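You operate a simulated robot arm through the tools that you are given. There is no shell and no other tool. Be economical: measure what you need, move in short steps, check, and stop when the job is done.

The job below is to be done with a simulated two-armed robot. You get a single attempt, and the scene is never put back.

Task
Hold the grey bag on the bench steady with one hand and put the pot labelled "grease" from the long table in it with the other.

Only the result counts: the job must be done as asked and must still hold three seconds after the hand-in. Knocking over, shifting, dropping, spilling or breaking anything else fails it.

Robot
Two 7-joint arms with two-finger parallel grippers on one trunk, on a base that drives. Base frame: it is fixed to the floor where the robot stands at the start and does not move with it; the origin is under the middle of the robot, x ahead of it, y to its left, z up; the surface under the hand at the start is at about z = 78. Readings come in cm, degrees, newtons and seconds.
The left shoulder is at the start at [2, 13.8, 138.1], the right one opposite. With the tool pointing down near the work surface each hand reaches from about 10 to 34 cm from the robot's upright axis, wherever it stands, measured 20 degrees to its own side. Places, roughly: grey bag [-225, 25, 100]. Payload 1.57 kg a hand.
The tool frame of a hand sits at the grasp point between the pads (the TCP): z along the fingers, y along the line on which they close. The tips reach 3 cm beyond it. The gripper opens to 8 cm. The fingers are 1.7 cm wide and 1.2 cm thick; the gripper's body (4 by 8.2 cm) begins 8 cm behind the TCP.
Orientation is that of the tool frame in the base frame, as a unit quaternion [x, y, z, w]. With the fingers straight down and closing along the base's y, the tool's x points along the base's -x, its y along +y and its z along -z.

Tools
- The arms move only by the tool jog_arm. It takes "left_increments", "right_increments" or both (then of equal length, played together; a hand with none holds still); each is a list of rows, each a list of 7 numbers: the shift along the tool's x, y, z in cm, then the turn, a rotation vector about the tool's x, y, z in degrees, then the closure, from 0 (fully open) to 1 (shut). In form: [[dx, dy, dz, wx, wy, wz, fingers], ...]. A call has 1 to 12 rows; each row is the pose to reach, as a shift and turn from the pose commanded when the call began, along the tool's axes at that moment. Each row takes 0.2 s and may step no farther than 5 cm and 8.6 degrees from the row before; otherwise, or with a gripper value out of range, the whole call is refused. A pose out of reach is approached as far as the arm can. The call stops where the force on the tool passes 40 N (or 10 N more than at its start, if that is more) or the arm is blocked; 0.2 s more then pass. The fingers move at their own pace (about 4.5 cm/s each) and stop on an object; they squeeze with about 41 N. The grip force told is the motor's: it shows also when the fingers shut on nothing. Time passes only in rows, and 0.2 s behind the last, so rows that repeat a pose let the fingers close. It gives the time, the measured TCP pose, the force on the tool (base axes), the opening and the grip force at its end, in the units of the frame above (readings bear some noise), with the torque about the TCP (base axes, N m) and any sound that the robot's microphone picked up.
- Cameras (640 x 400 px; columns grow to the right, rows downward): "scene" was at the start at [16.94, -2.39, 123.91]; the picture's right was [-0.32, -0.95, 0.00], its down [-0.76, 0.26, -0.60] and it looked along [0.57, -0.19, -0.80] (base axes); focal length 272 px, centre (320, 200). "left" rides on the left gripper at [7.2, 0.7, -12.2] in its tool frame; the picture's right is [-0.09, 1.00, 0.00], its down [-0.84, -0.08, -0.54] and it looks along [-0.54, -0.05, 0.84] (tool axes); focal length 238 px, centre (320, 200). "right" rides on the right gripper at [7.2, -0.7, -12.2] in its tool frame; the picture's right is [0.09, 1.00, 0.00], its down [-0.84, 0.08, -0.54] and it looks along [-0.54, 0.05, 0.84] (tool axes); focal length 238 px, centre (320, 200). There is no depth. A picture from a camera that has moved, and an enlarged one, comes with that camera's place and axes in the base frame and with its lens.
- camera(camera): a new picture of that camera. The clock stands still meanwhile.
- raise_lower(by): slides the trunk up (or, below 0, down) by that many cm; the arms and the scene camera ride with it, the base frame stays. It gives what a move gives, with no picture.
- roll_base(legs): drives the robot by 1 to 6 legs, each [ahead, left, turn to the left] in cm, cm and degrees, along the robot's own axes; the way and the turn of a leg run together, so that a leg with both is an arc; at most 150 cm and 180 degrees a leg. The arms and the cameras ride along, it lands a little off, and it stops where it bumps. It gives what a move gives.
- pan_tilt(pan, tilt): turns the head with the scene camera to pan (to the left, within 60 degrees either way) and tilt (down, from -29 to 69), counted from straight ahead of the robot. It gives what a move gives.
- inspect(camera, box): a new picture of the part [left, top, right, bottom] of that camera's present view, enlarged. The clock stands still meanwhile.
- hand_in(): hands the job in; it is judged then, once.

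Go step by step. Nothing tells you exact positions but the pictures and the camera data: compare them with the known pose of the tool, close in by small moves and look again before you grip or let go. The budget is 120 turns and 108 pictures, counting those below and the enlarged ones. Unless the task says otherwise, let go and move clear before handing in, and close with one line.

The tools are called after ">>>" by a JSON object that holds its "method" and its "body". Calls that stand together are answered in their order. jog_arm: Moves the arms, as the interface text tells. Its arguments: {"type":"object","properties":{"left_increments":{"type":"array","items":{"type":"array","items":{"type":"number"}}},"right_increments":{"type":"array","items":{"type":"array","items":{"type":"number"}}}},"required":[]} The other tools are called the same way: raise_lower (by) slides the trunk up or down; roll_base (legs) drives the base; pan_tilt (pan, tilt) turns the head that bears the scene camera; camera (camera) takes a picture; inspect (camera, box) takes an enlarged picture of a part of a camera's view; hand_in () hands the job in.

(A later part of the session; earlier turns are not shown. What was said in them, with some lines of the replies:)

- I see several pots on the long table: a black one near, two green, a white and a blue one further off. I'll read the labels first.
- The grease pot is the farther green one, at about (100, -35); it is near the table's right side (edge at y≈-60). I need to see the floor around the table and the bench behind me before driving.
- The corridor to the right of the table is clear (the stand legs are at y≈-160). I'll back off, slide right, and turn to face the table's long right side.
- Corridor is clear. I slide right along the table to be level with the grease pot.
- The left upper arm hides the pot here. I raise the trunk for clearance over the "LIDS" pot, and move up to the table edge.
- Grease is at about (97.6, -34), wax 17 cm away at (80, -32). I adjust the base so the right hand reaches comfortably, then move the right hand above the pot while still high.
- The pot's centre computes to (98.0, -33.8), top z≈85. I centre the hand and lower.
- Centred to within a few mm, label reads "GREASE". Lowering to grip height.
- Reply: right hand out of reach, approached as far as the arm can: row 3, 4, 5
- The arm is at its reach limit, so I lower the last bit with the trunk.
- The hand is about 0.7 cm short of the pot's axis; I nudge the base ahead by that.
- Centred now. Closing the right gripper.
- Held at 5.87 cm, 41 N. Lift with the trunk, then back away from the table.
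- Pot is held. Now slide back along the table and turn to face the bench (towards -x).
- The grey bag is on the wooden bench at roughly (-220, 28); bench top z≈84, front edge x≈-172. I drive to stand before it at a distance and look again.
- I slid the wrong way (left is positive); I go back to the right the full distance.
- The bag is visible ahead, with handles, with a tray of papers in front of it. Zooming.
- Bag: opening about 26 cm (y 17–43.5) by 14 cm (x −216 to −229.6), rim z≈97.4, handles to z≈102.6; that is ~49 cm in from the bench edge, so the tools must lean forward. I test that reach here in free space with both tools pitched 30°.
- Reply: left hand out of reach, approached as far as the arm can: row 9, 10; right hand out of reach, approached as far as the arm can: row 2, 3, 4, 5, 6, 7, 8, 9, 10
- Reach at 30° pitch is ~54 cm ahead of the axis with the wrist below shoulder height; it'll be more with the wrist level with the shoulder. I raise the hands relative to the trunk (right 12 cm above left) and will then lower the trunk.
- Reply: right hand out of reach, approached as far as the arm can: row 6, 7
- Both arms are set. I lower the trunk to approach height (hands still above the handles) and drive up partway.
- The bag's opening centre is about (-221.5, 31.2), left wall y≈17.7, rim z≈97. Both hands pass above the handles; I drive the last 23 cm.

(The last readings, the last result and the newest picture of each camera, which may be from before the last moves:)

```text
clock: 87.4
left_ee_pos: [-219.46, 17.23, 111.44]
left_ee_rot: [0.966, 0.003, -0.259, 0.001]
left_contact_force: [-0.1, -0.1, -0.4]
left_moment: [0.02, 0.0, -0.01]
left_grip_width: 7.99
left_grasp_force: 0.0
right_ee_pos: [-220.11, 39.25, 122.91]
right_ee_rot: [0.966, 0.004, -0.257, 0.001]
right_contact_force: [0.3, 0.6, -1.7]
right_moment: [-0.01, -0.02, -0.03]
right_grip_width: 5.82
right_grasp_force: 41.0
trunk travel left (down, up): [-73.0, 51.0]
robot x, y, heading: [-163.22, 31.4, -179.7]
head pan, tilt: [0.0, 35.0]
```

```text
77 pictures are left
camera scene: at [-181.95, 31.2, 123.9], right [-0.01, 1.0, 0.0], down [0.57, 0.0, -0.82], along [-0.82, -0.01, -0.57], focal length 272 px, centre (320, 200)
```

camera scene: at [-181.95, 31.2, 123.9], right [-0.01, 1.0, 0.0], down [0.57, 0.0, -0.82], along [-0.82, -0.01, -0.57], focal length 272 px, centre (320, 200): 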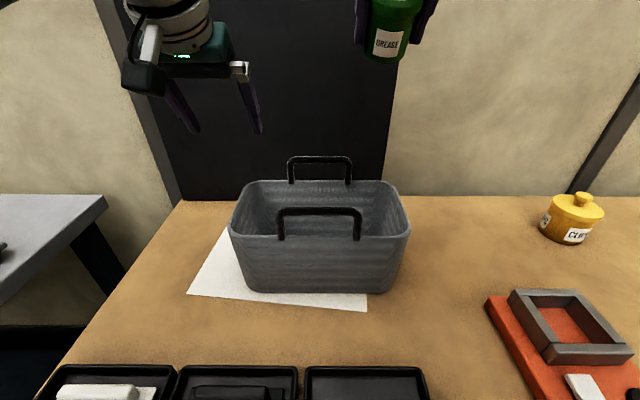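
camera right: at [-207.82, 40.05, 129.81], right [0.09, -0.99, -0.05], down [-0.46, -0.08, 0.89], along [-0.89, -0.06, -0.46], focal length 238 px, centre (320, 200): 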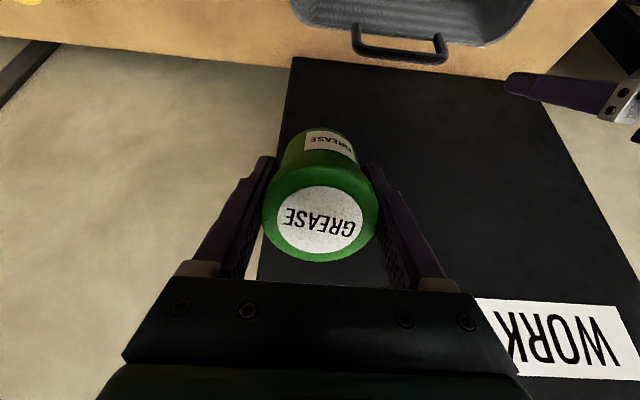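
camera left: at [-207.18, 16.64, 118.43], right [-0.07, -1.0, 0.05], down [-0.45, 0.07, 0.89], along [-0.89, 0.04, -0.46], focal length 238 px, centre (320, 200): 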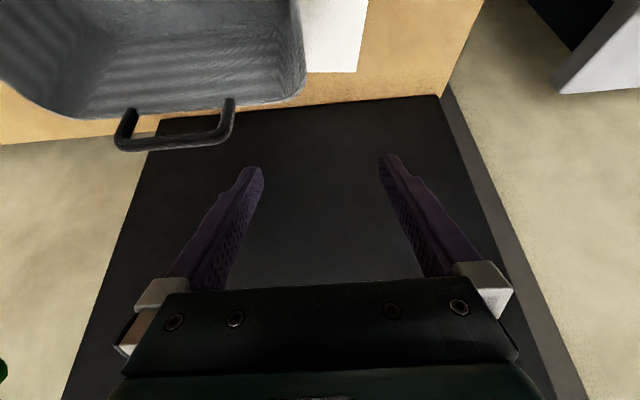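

Good alignment. Lowering with the trunk by 10 cm, then checking the left wall between the left fingers.

>>> {"method": "raise_lower", "body": {"by": -10}}

>>> {"method": "camera", "body": {"camera": "left"}}

>>> {"method": "camera", "body": {"camera": "scene"}}

```text
clock: 88.7
left_ee_pos: [-219.44, 17.16, 101.5]
left_ee_rot: [0.966, 0.003, -0.259, 0.001]
left_contact_force: [-0.7, 0.4, 0.2]
left_moment: [0.04, -0.02, -0.01]
left_grip_width: 8.0
left_grasp_force: 0.1
right_ee_pos: [-220.05, 39.31, 112.85]
right_ee_rot: [0.967, 0.004, -0.256, 0.001]
right_contact_force: [0.9, 0.7, -1.1]
right_moment: [0.01, -0.02, 0.0]
right_grip_width: 5.78
right_grasp_force: 40.9
trunk travel left (down, up): [-63.0, 61.0]
robot x, y, heading: [-163.26, 31.49, -179.5]
head pan, tilt: [0.0, 35.0]
```

```text
76 pictures are left
camera left: at [-207.19, 16.64, 108.44], right [-0.07, -1.0, 0.05], down [-0.45, 0.07, 0.89], along [-0.89, 0.04, -0.46], focal length 238 px, centre (320, 200)
```

left: 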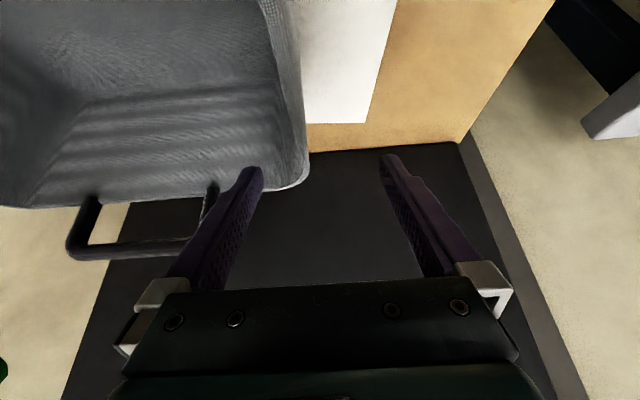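

```text
75 pictures are left
camera scene: at [-181.96, 31.2, 113.91], right [-0.01, 1.0, 0.0], down [0.57, 0.0, -0.82], along [-0.82, -0.01, -0.57], focal length 272 px, centre (320, 200)
```

scene: 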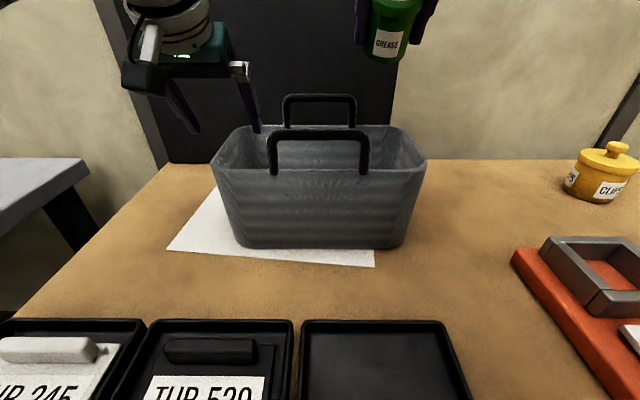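

Triangulating from two heights: rim z≈98.5, opening x −210 to −224, y≈18 to 43.5; bench top z≈84.7. I zoom in on the left wall.

>>> {"method": "inspect", "body": {"camera": "left", "box": [180, 0, 420, 200]}}

>>> {"method": "inspect", "body": {"camera": "scene", "box": [140, 60, 440, 260]}}

```text
2.00 times, centred on (300, 100) of left
camera zoom: at [-207.19, 16.64, 108.44], right [-0.07, -1.0, 0.05], down [-0.45, 0.07, 0.89], along [-0.89, 0.04, -0.46], focal length 477 px, centre (360, 400)
```

zoom: 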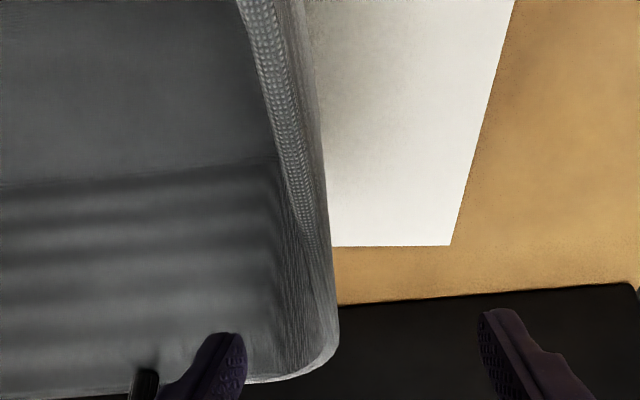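

```text
2.00 times, centred on (290, 160) of scene
camera zoom: at [-181.96, 31.2, 113.91], right [-0.01, 1.0, 0.0], down [0.57, 0.0, -0.82], along [-0.82, -0.01, -0.57], focal length 544 px, centre (380, 280)
```

zoom: 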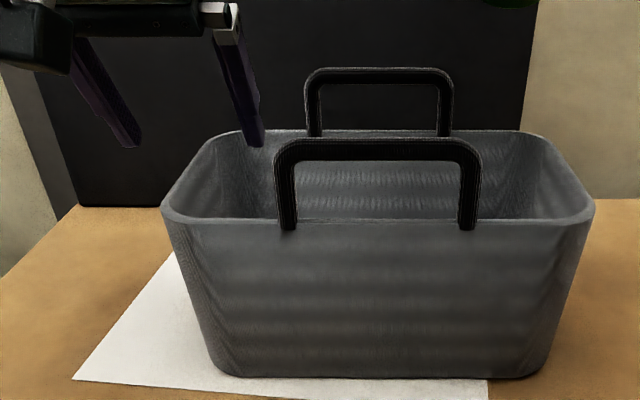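

Left rim is at y≈17.7–18; I move the left hand to straddle it (x −217.5, y 18, TCP z 96.5), and shift the right hand to (−217.5, 37.5) while still high.

>>> {"method": "jog_arm", "body": {"left_increments": [[1.65, -0.85, -0.95, 0, 0, 0, 0], [2.65, -0.85, 0.78, 0, 0, 0, 0], [3.4, -0.85, 2.08, 0, 0, 0, 0], [4.15, -0.85, 3.38, 0, 0, 0, 0], [4.15, -0.85, 3.38, 0, 0, 0, 0]], "right_increments": [[1, 0.8, -0.6, 0, 0, 0, 1], [2.17, 1.8, -1.25, 0, 0, 0, 1], [2.17, 1.8, -1.25, 0, 0, 0, 1], [2.17, 1.8, -1.25, 0, 0, 0, 1], [2.17, 1.8, -1.25, 0, 0, 0, 1]]}}

>>> {"method": "camera", "body": {"camera": "left"}}

>>> {"method": "camera", "body": {"camera": "scene"}}

```text
clock: 89.9
left_ee_pos: [-217.41, 17.99, 96.47]
left_ee_rot: [0.966, 0.004, -0.258, 0.001]
left_contact_force: [0.7, 0.6, 0.2]
left_moment: [0.02, 0.01, 0.0]
left_grip_width: 7.99
left_grasp_force: 0.1
right_ee_pos: [-217.71, 37.58, 112.95]
right_ee_rot: [0.966, 0.004, -0.258, 0.0]
right_contact_force: [0.3, 0.2, -1.7]
right_moment: [0.01, -0.02, -0.01]
right_grip_width: 5.8
right_grasp_force: 41.0
trunk travel left (down, up): [-63.0, 61.0]
robot x, y, heading: [-163.23, 31.19, -179.5]
head pan, tilt: [0.0, 35.0]
```

```text
72 pictures are left
camera left: at [-205.28, 17.49, 103.36], right [-0.07, -1.0, 0.05], down [-0.46, 0.07, 0.89], along [-0.89, 0.04, -0.46], focal length 238 px, centre (320, 200)
```

left: 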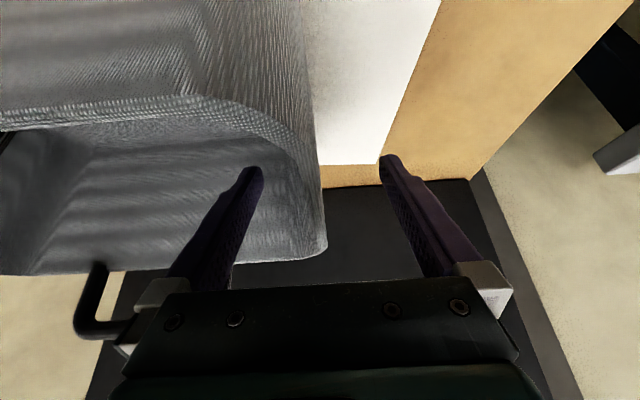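

```text
71 pictures are left
camera scene: at [-181.95, 31.2, 113.9], right [-0.01, 1.0, 0.0], down [0.57, 0.0, -0.82], along [-0.82, -0.01, -0.57], focal length 272 px, centre (320, 200)
```

scene: 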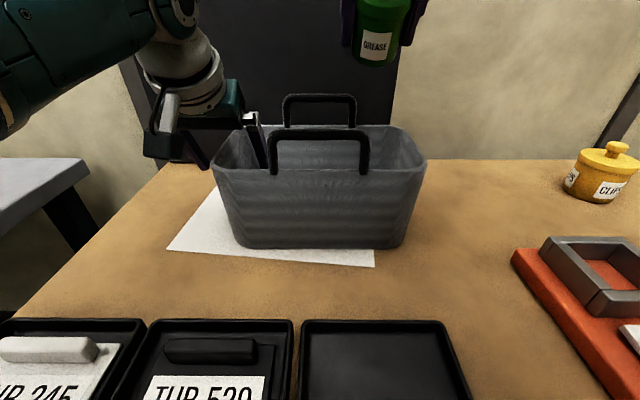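

The left fingers straddle the left wall. I shift 0.3 cm inwards and close gently.

>>> {"method": "jog_arm", "body": {"left_increments": [[0, -0.3, 0, 0, 0, 0, 0.4], [0, -0.3, 0, 0, 0, 0, 0.7], [0, -0.3, 0, 0, 0, 0, 0.85], [0, -0.3, 0, 0, 0, 0, 1], [0, -0.3, 0, 0, 0, 0, 1], [0, -0.3, 0, 0, 0, 0, 1]]}}

>>> {"method": "camera", "body": {"camera": "left"}}

>>> {"method": "camera", "body": {"camera": "scene"}}

```text
clock: 91.3
left_ee_pos: [-217.49, 18.26, 96.36]
left_ee_rot: [0.966, 0.004, -0.259, 0.001]
left_contact_force: [2.9, -3.3, 4.6]
left_moment: [1.41, -0.34, -0.77]
left_grip_width: 0.79
left_grasp_force: 26.8
right_ee_pos: [-217.57, 37.43, 112.84]
right_ee_rot: [0.966, 0.004, -0.257, 0.001]
right_contact_force: [-0.3, 0.7, -1.2]
right_moment: [0.01, -0.03, 0.0]
right_grip_width: 5.8
right_grasp_force: 41.0
trunk travel left (down, up): [-63.0, 61.0]
robot x, y, heading: [-162.99, 30.95, -179.7]
head pan, tilt: [0.0, 35.0]
```

```text
70 pictures are left
camera left: at [-205.27, 17.74, 103.43], right [-0.07, -1.0, 0.04], down [-0.45, 0.07, 0.89], along [-0.89, 0.04, -0.46], focal length 238 px, centre (320, 200)
```

left: 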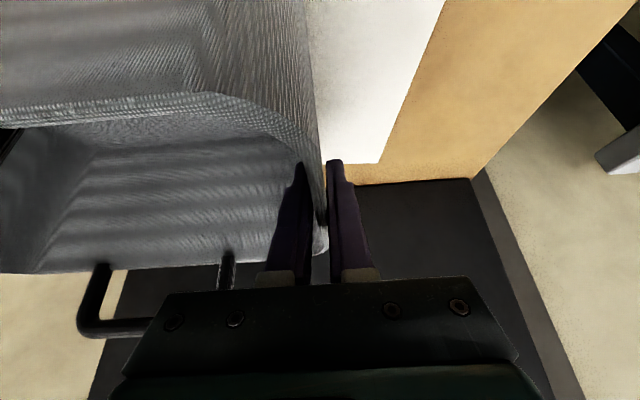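

```text
69 pictures are left
camera scene: at [-181.94, 31.16, 113.91], right [-0.01, 1.0, 0.0], down [0.57, 0.0, -0.82], along [-0.82, -0.01, -0.57], focal length 272 px, centre (320, 200)
```

scene: 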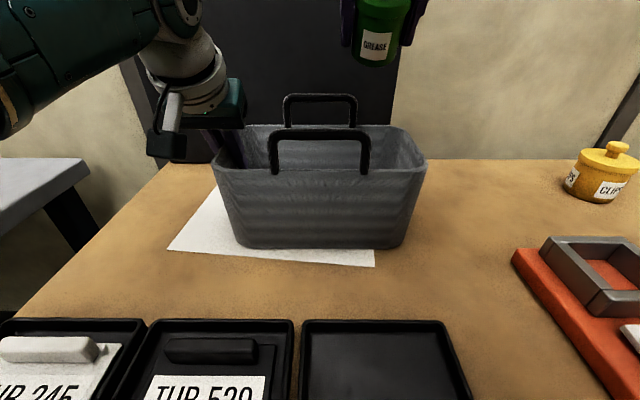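

The bag is held and hasn't moved. Lowering the pot partway and looking.

>>> {"method": "jog_arm", "body": {"right_increments": [[1.5, 0, 2.6, 0, 0, 0, 1], [3, 0, 5.2, 0, 0, 0, 1], [4.5, 0, 7.8, 0, 0, 0, 1], [4.5, 0, 7.8, 0, 0, 0, 1]]}}

>>> {"method": "camera", "body": {"camera": "right"}}

>>> {"method": "camera", "body": {"camera": "scene"}}

```text
clock: 92.3
left_ee_pos: [-217.48, 18.37, 96.45]
left_ee_rot: [0.966, 0.003, -0.259, 0.001]
left_contact_force: [3.7, -1.4, 4.8]
left_moment: [1.49, 0.15, -0.68]
left_grip_width: 0.78
left_grasp_force: 26.9
right_ee_pos: [-217.46, 37.4, 103.99]
right_ee_rot: [0.966, 0.003, -0.257, -0.001]
right_contact_force: [-0.2, 0.3, -1.6]
right_moment: [-0.02, 0.03, -0.03]
right_grip_width: 5.81
right_grasp_force: 41.1
trunk travel left (down, up): [-63.0, 61.0]
robot x, y, heading: [-162.99, 31.35, -179.5]
head pan, tilt: [0.0, 35.0]
```

```text
68 pictures are left
camera right: at [-205.16, 38.21, 110.86], right [0.09, -0.99, -0.05], down [-0.46, -0.08, 0.89], along [-0.89, -0.06, -0.46], focal length 238 px, centre (320, 200)
```

right: 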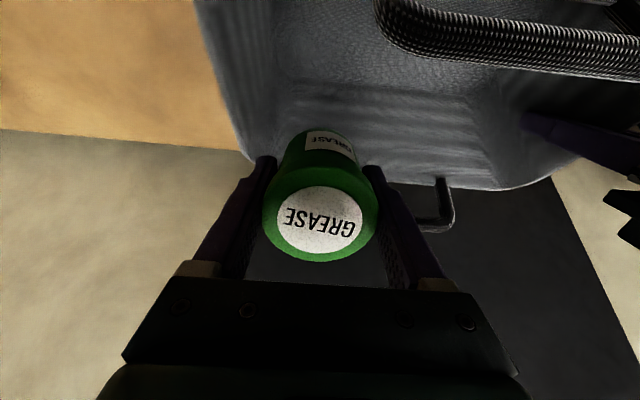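

```text
67 pictures are left
camera scene: at [-181.95, 31.18, 113.9], right [-0.01, 1.0, 0.0], down [0.57, 0.0, -0.82], along [-0.82, -0.01, -0.57], focal length 272 px, centre (320, 200)
```

scene: 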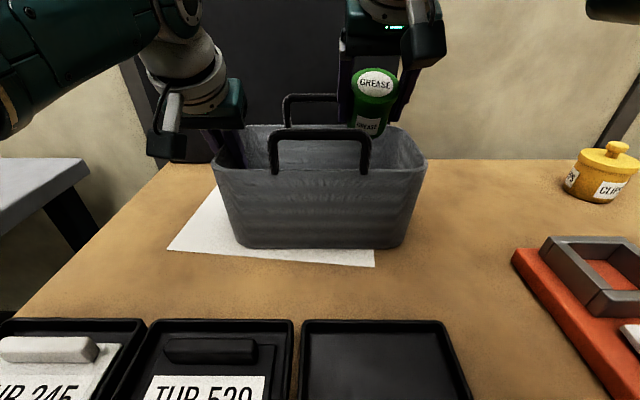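

Pot is over the opening, clear of the handles. Lower further with a 0.7 cm shift toward the middle.

>>> {"method": "jog_arm", "body": {"right_increments": [[0, 0.7, 0, 0, 0, 0, 1], [1.5, 0.7, 2.6, 0, 0, 0, 1], [2.5, 0.7, 4.33, 0, 0, 0, 1], [2.5, 0.7, 4.33, 0, 0, 0, 1]]}}

>>> {"method": "camera", "body": {"camera": "right"}}

>>> {"method": "camera", "body": {"camera": "scene"}}

```text
clock: 93.3
left_ee_pos: [-217.51, 18.35, 96.46]
left_ee_rot: [0.966, 0.003, -0.259, 0.001]
left_contact_force: [3.3, -1.3, 4.4]
left_moment: [1.49, 0.25, -0.68]
left_grip_width: 0.82
left_grasp_force: 26.5
right_ee_pos: [-217.45, 36.67, 98.74]
right_ee_rot: [0.967, 0.004, -0.256, 0.001]
right_contact_force: [-0.2, 0.5, -1.8]
right_moment: [0.02, 0.0, -0.03]
right_grip_width: 5.77
right_grasp_force: 40.8
trunk travel left (down, up): [-63.0, 61.0]
robot x, y, heading: [-163.38, 31.53, -179.6]
head pan, tilt: [0.0, 35.0]
```

```text
66 pictures are left
camera right: at [-205.22, 37.5, 105.72], right [0.09, -0.99, -0.05], down [-0.46, -0.08, 0.89], along [-0.89, -0.06, -0.46], focal length 238 px, centre (320, 200)
```

right: 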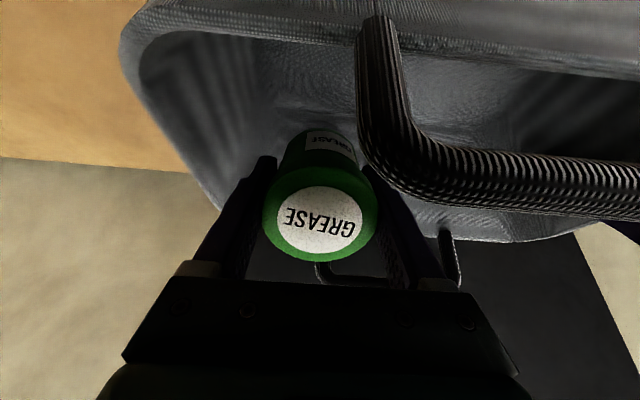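

```text
65 pictures are left
camera scene: at [-181.95, 31.19, 113.9], right [-0.01, 1.0, 0.0], down [0.57, 0.0, -0.82], along [-0.82, -0.01, -0.57], focal length 272 px, centre (320, 200)
```

scene: 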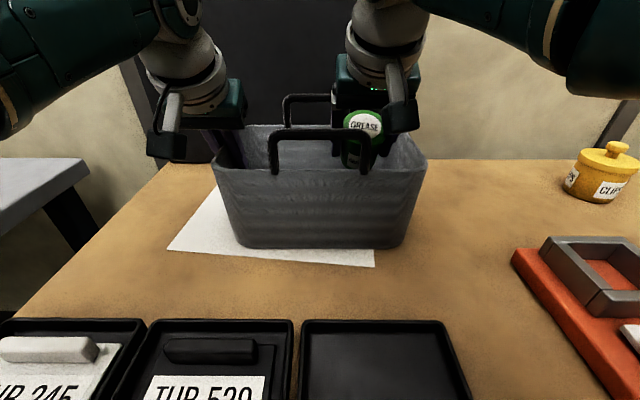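

Clearances look fine; lower 1.8 cm more.

>>> {"method": "jog_arm", "body": {"right_increments": [[0.45, 0, 0.78, 0, 0, 0, 1], [0.9, 0, 1.56, 0, 0, 0, 1], [0.9, 0, 1.56, 0, 0, 0, 1]]}}

>>> {"method": "inspect", "body": {"camera": "scene", "box": [260, 70, 460, 195]}}

>>> {"method": "camera", "body": {"camera": "right"}}

```text
clock: 94.1
left_ee_pos: [-217.42, 18.36, 96.38]
left_ee_rot: [0.966, 0.004, -0.259, 0.001]
left_contact_force: [4.0, -1.9, 3.9]
left_moment: [1.49, 0.2, -0.66]
left_grip_width: 0.79
left_grasp_force: 27.2
right_ee_pos: [-217.63, 36.74, 97.1]
right_ee_rot: [0.966, 0.004, -0.257, 0.0]
right_contact_force: [0.3, 0.6, -1.5]
right_moment: [0.0, 0.02, 0.03]
right_grip_width: 5.77
right_grasp_force: 41.2
trunk travel left (down, up): [-63.0, 61.0]
robot x, y, heading: [-162.93, 31.25, -179.7]
head pan, tilt: [0.0, 35.0]
```

```text
3.20 times, centred on (360, 132) of scene
camera zoom: at [-181.95, 31.19, 113.9], right [-0.01, 1.0, 0.0], down [0.57, 0.0, -0.82], along [-0.82, -0.01, -0.57], focal length 871 px, centre (192, 416)
```

zoom: 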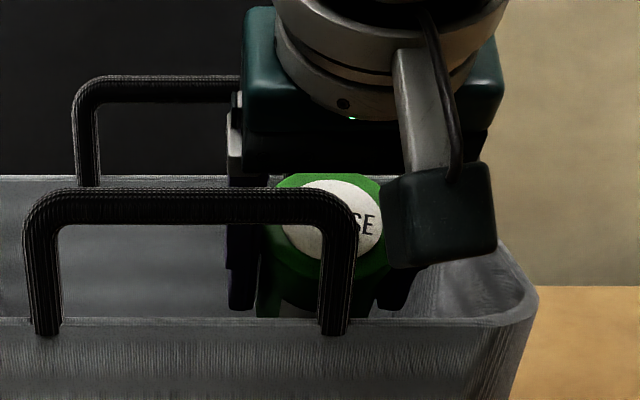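

```text
63 pictures are left
camera right: at [-205.25, 37.51, 104.0], right [0.09, -0.99, -0.05], down [-0.46, -0.08, 0.89], along [-0.89, -0.06, -0.46], focal length 238 px, centre (320, 200)
```

right: 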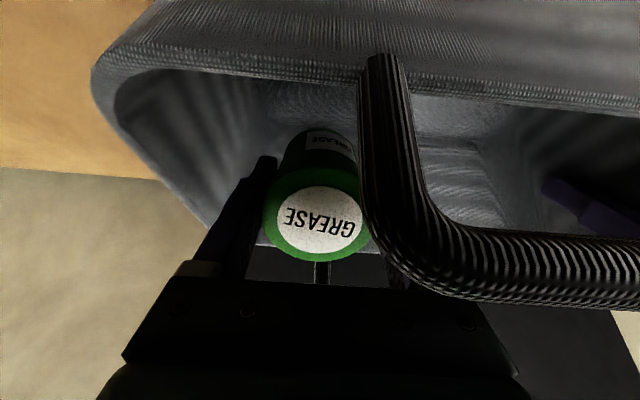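

The pot is below the rim, inside the opening, no contact forces. Releasing.

>>> {"method": "jog_arm", "body": {"right_increments": [[0, 0, 0, 0, 0, 0, 0.2], [0, 0, 0, 0, 0, 0, 0.1], [0, 0, 0, 0, 0, 0, 0.1], [0, 0, 0, 0, 0, 0, 0.1]]}}

>>> {"method": "camera", "body": {"camera": "right"}}

>>> {"method": "camera", "body": {"camera": "scene"}}

```text
clock: 95.1
left_ee_pos: [-217.52, 18.39, 96.39]
left_ee_rot: [0.966, 0.004, -0.259, 0.001]
left_contact_force: [2.0, -0.8, 3.5]
left_moment: [1.51, 0.0, -0.69]
left_grip_width: 0.79
left_grasp_force: 27.0
right_ee_pos: [-217.41, 36.75, 97.0]
right_ee_rot: [0.966, 0.004, -0.258, 0.001]
right_contact_force: [0.2, -0.6, -0.6]
right_moment: [-0.03, 0.01, 0.02]
right_grip_width: 7.18
right_grasp_force: 0.0
trunk travel left (down, up): [-63.0, 61.0]
robot x, y, heading: [-163.09, 31.28, -179.3]
head pan, tilt: [0.0, 35.0]
```

```text
62 pictures are left
camera right: at [-205.26, 37.53, 104.02], right [0.09, -0.99, -0.05], down [-0.46, -0.08, 0.89], along [-0.89, -0.06, -0.46], focal length 238 px, centre (320, 200)
```

right: 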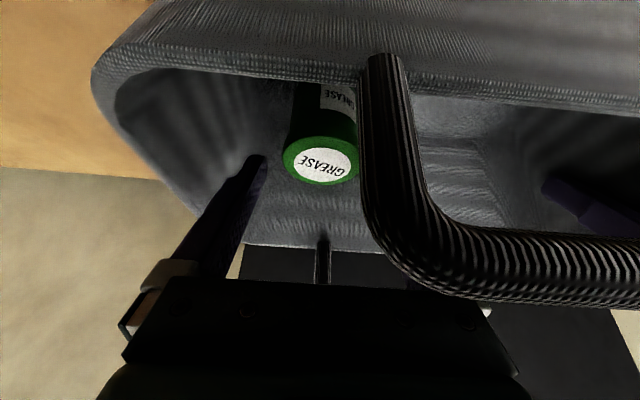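

```text
61 pictures are left
camera scene: at [-181.96, 31.19, 113.9], right [-0.01, 1.0, 0.0], down [0.57, 0.0, -0.82], along [-0.82, -0.01, -0.57], focal length 272 px, centre (320, 200)
```

scene: 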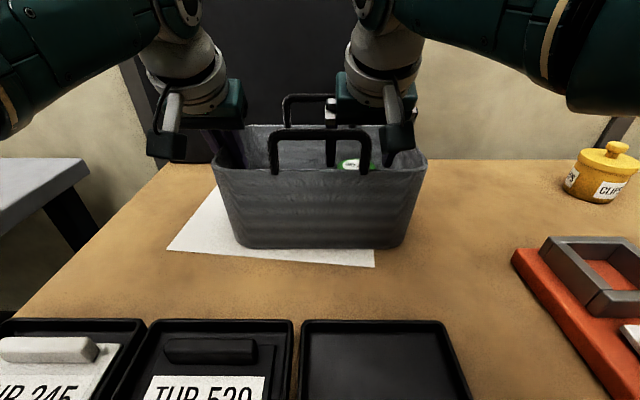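

The pot is in the bag. Raising the right hand straight up while the left still holds.

>>> {"method": "jog_arm", "body": {"right_increments": [[-1, 0, -1.73, 0, 0, 0, 0.1], [-2.5, 0, -4.33, 0, 0, 0, 0.1], [-4.5, 0, -7.8, 0, 0, 0, 0.1], [-6.5, 0, -11.26, 0, 0, 0, 0.1], [-8, 0, -13.86, 0, 0, 0, 0.1], [-8, 0, -13.86, 0, 0, 0, 0.1]]}}

>>> {"method": "camera", "body": {"camera": "scene"}}

```text
clock: 96.5
left_ee_pos: [-217.53, 18.33, 96.4]
left_ee_rot: [0.966, 0.004, -0.259, 0.002]
left_contact_force: [1.7, -0.6, 4.0]
left_moment: [1.47, -0.11, -0.7]
left_grip_width: 0.81
left_grasp_force: 27.1
right_ee_pos: [-217.63, 36.92, 113.14]
right_ee_rot: [0.966, 0.004, -0.257, 0.001]
right_contact_force: [-0.1, 0.1, -0.1]
right_moment: [0.01, 0.01, -0.01]
right_grip_width: 7.23
right_grasp_force: 0.0
trunk travel left (down, up): [-63.0, 61.0]
robot x, y, heading: [-162.91, 31.64, -179.6]
head pan, tilt: [0.0, 35.0]
```

```text
60 pictures are left
camera scene: at [-181.96, 31.2, 113.9], right [-0.01, 1.0, 0.0], down [0.57, 0.0, -0.82], along [-0.82, -0.01, -0.57], focal length 272 px, centre (320, 200)
```

scene: 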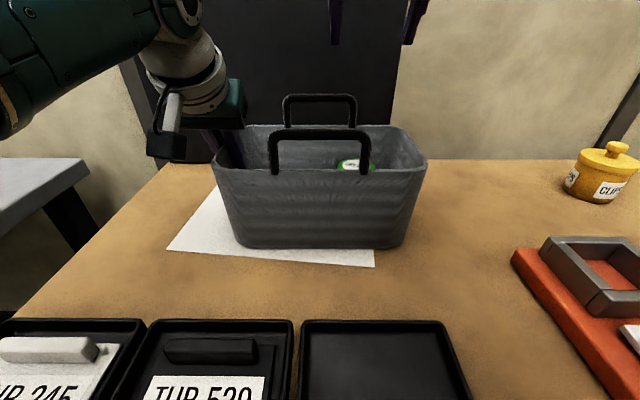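

Now release the left hand and lift it straight out.

>>> {"method": "jog_arm", "body": {"left_increments": [[0, 0, 0, 0, 0, 0, 0.6], [0, 0, 0, 0, 0, 0, 0.2], [0, 0, 0, 0, 0, 0, 0.1], [0, 0, 0, 0, 0, 0, 0.1], [-1, 0, -1.73, 0, 0, 0, 0.1], [-3, 0, -5.2, 0, 0, 0, 0.1], [-5, 0, -8.66, 0, 0, 0, 0.1], [-6.5, 0, -11.26, 0, 0, 0, 0.1], [-6.5, 0, -11.26, 0, 0, 0, 0.1]]}}

>>> {"method": "camera", "body": {"camera": "scene"}}

```text
clock: 98.5
left_ee_pos: [-217.52, 18.27, 109.67]
left_ee_rot: [0.966, 0.004, -0.259, 0.002]
left_contact_force: [0.8, -0.5, 0.1]
left_moment: [-0.02, 0.02, 0.01]
left_grip_width: 7.19
left_grasp_force: 0.1
right_ee_pos: [-217.58, 36.91, 112.95]
right_ee_rot: [0.966, 0.004, -0.257, 0.001]
right_contact_force: [-0.8, -0.2, 0.1]
right_moment: [-0.01, 0.01, 0.02]
right_grip_width: 7.18
right_grasp_force: 0.1
trunk travel left (down, up): [-63.0, 61.0]
robot x, y, heading: [-162.89, 31.24, -179.5]
head pan, tilt: [0.0, 35.0]
```

```text
59 pictures are left
camera scene: at [-181.96, 31.2, 113.9], right [-0.01, 1.0, 0.0], down [0.57, 0.0, -0.82], along [-0.82, -0.01, -0.57], focal length 272 px, centre (320, 200)
```

scene: 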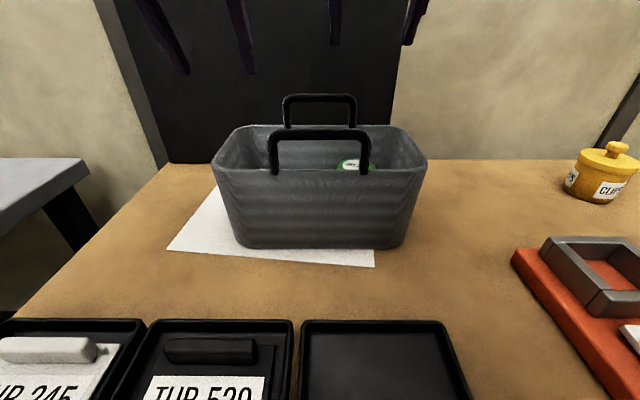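

Both hands are free above the bag, which stands where it was with the pot inside. I raise the trunk and back off a little for clearance.

>>> {"method": "raise_lower", "body": {"by": 10}}

>>> {"method": "roll_base", "body": {"legs": [[-30, 0, 0]]}}

>>> {"method": "camera", "body": {"camera": "scene"}}

```text
clock: 99.8
left_ee_pos: [-217.58, 18.29, 119.58]
left_ee_rot: [0.966, 0.004, -0.259, 0.001]
left_contact_force: [0.3, 0.5, 0.1]
left_moment: [0.01, -0.01, -0.04]
left_grip_width: 7.24
left_grasp_force: 0.0
right_ee_pos: [-217.61, 36.9, 122.92]
right_ee_rot: [0.966, 0.004, -0.257, 0.0]
right_contact_force: [-0.8, 0.1, -0.4]
right_moment: [-0.02, 0.0, 0.02]
right_grip_width: 7.2
right_grasp_force: 0.0
trunk travel left (down, up): [-73.0, 51.0]
robot x, y, heading: [-162.75, 31.26, -179.5]
head pan, tilt: [0.0, 35.0]
```

```text
clock: 101.9
left_ee_pos: [-187.53, 18.35, 119.69]
left_ee_rot: [0.966, 0.005, -0.259, 0.002]
left_contact_force: [-0.3, 0.2, -0.9]
left_moment: [0.0, 0.0, 0.04]
left_grip_width: 7.2
left_grasp_force: 0.1
right_ee_pos: [-187.53, 37.02, 122.99]
right_ee_rot: [0.966, 0.006, -0.257, 0.0]
right_contact_force: [-0.3, 0.6, -0.1]
right_moment: [-0.02, -0.01, 0.02]
right_grip_width: 7.19
right_grasp_force: 0.0
trunk travel left (down, up): [-73.0, 51.0]
robot x, y, heading: [-132.75, 31.5, -179.3]
head pan, tilt: [0.0, 35.0]
```

```text
58 pictures are left
camera scene: at [-151.8, 31.42, 123.91], right [-0.01, 1.0, 0.0], down [0.57, 0.01, -0.82], along [-0.82, -0.01, -0.57], focal length 272 px, centre (320, 200)
```

scene: 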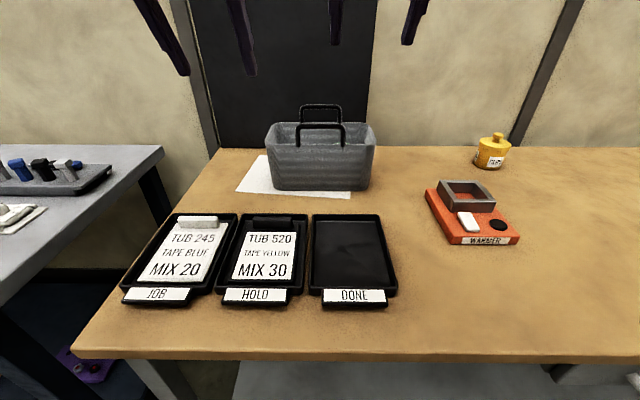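

All is in place and undisturbed; handing in.

>>> {"method": "hand_in", "body": {}}

```text
The job is handed in.
```

The grease pot is in the grey bag. I held the bag by its left wall with the left hand while the right hand put the pot in, and I have handed the job in. The last pictures show the bag where it was and nothing else on the bench disturbed. The pot was let go just below the rim and dropped a few centimetres onto the bag's floor.
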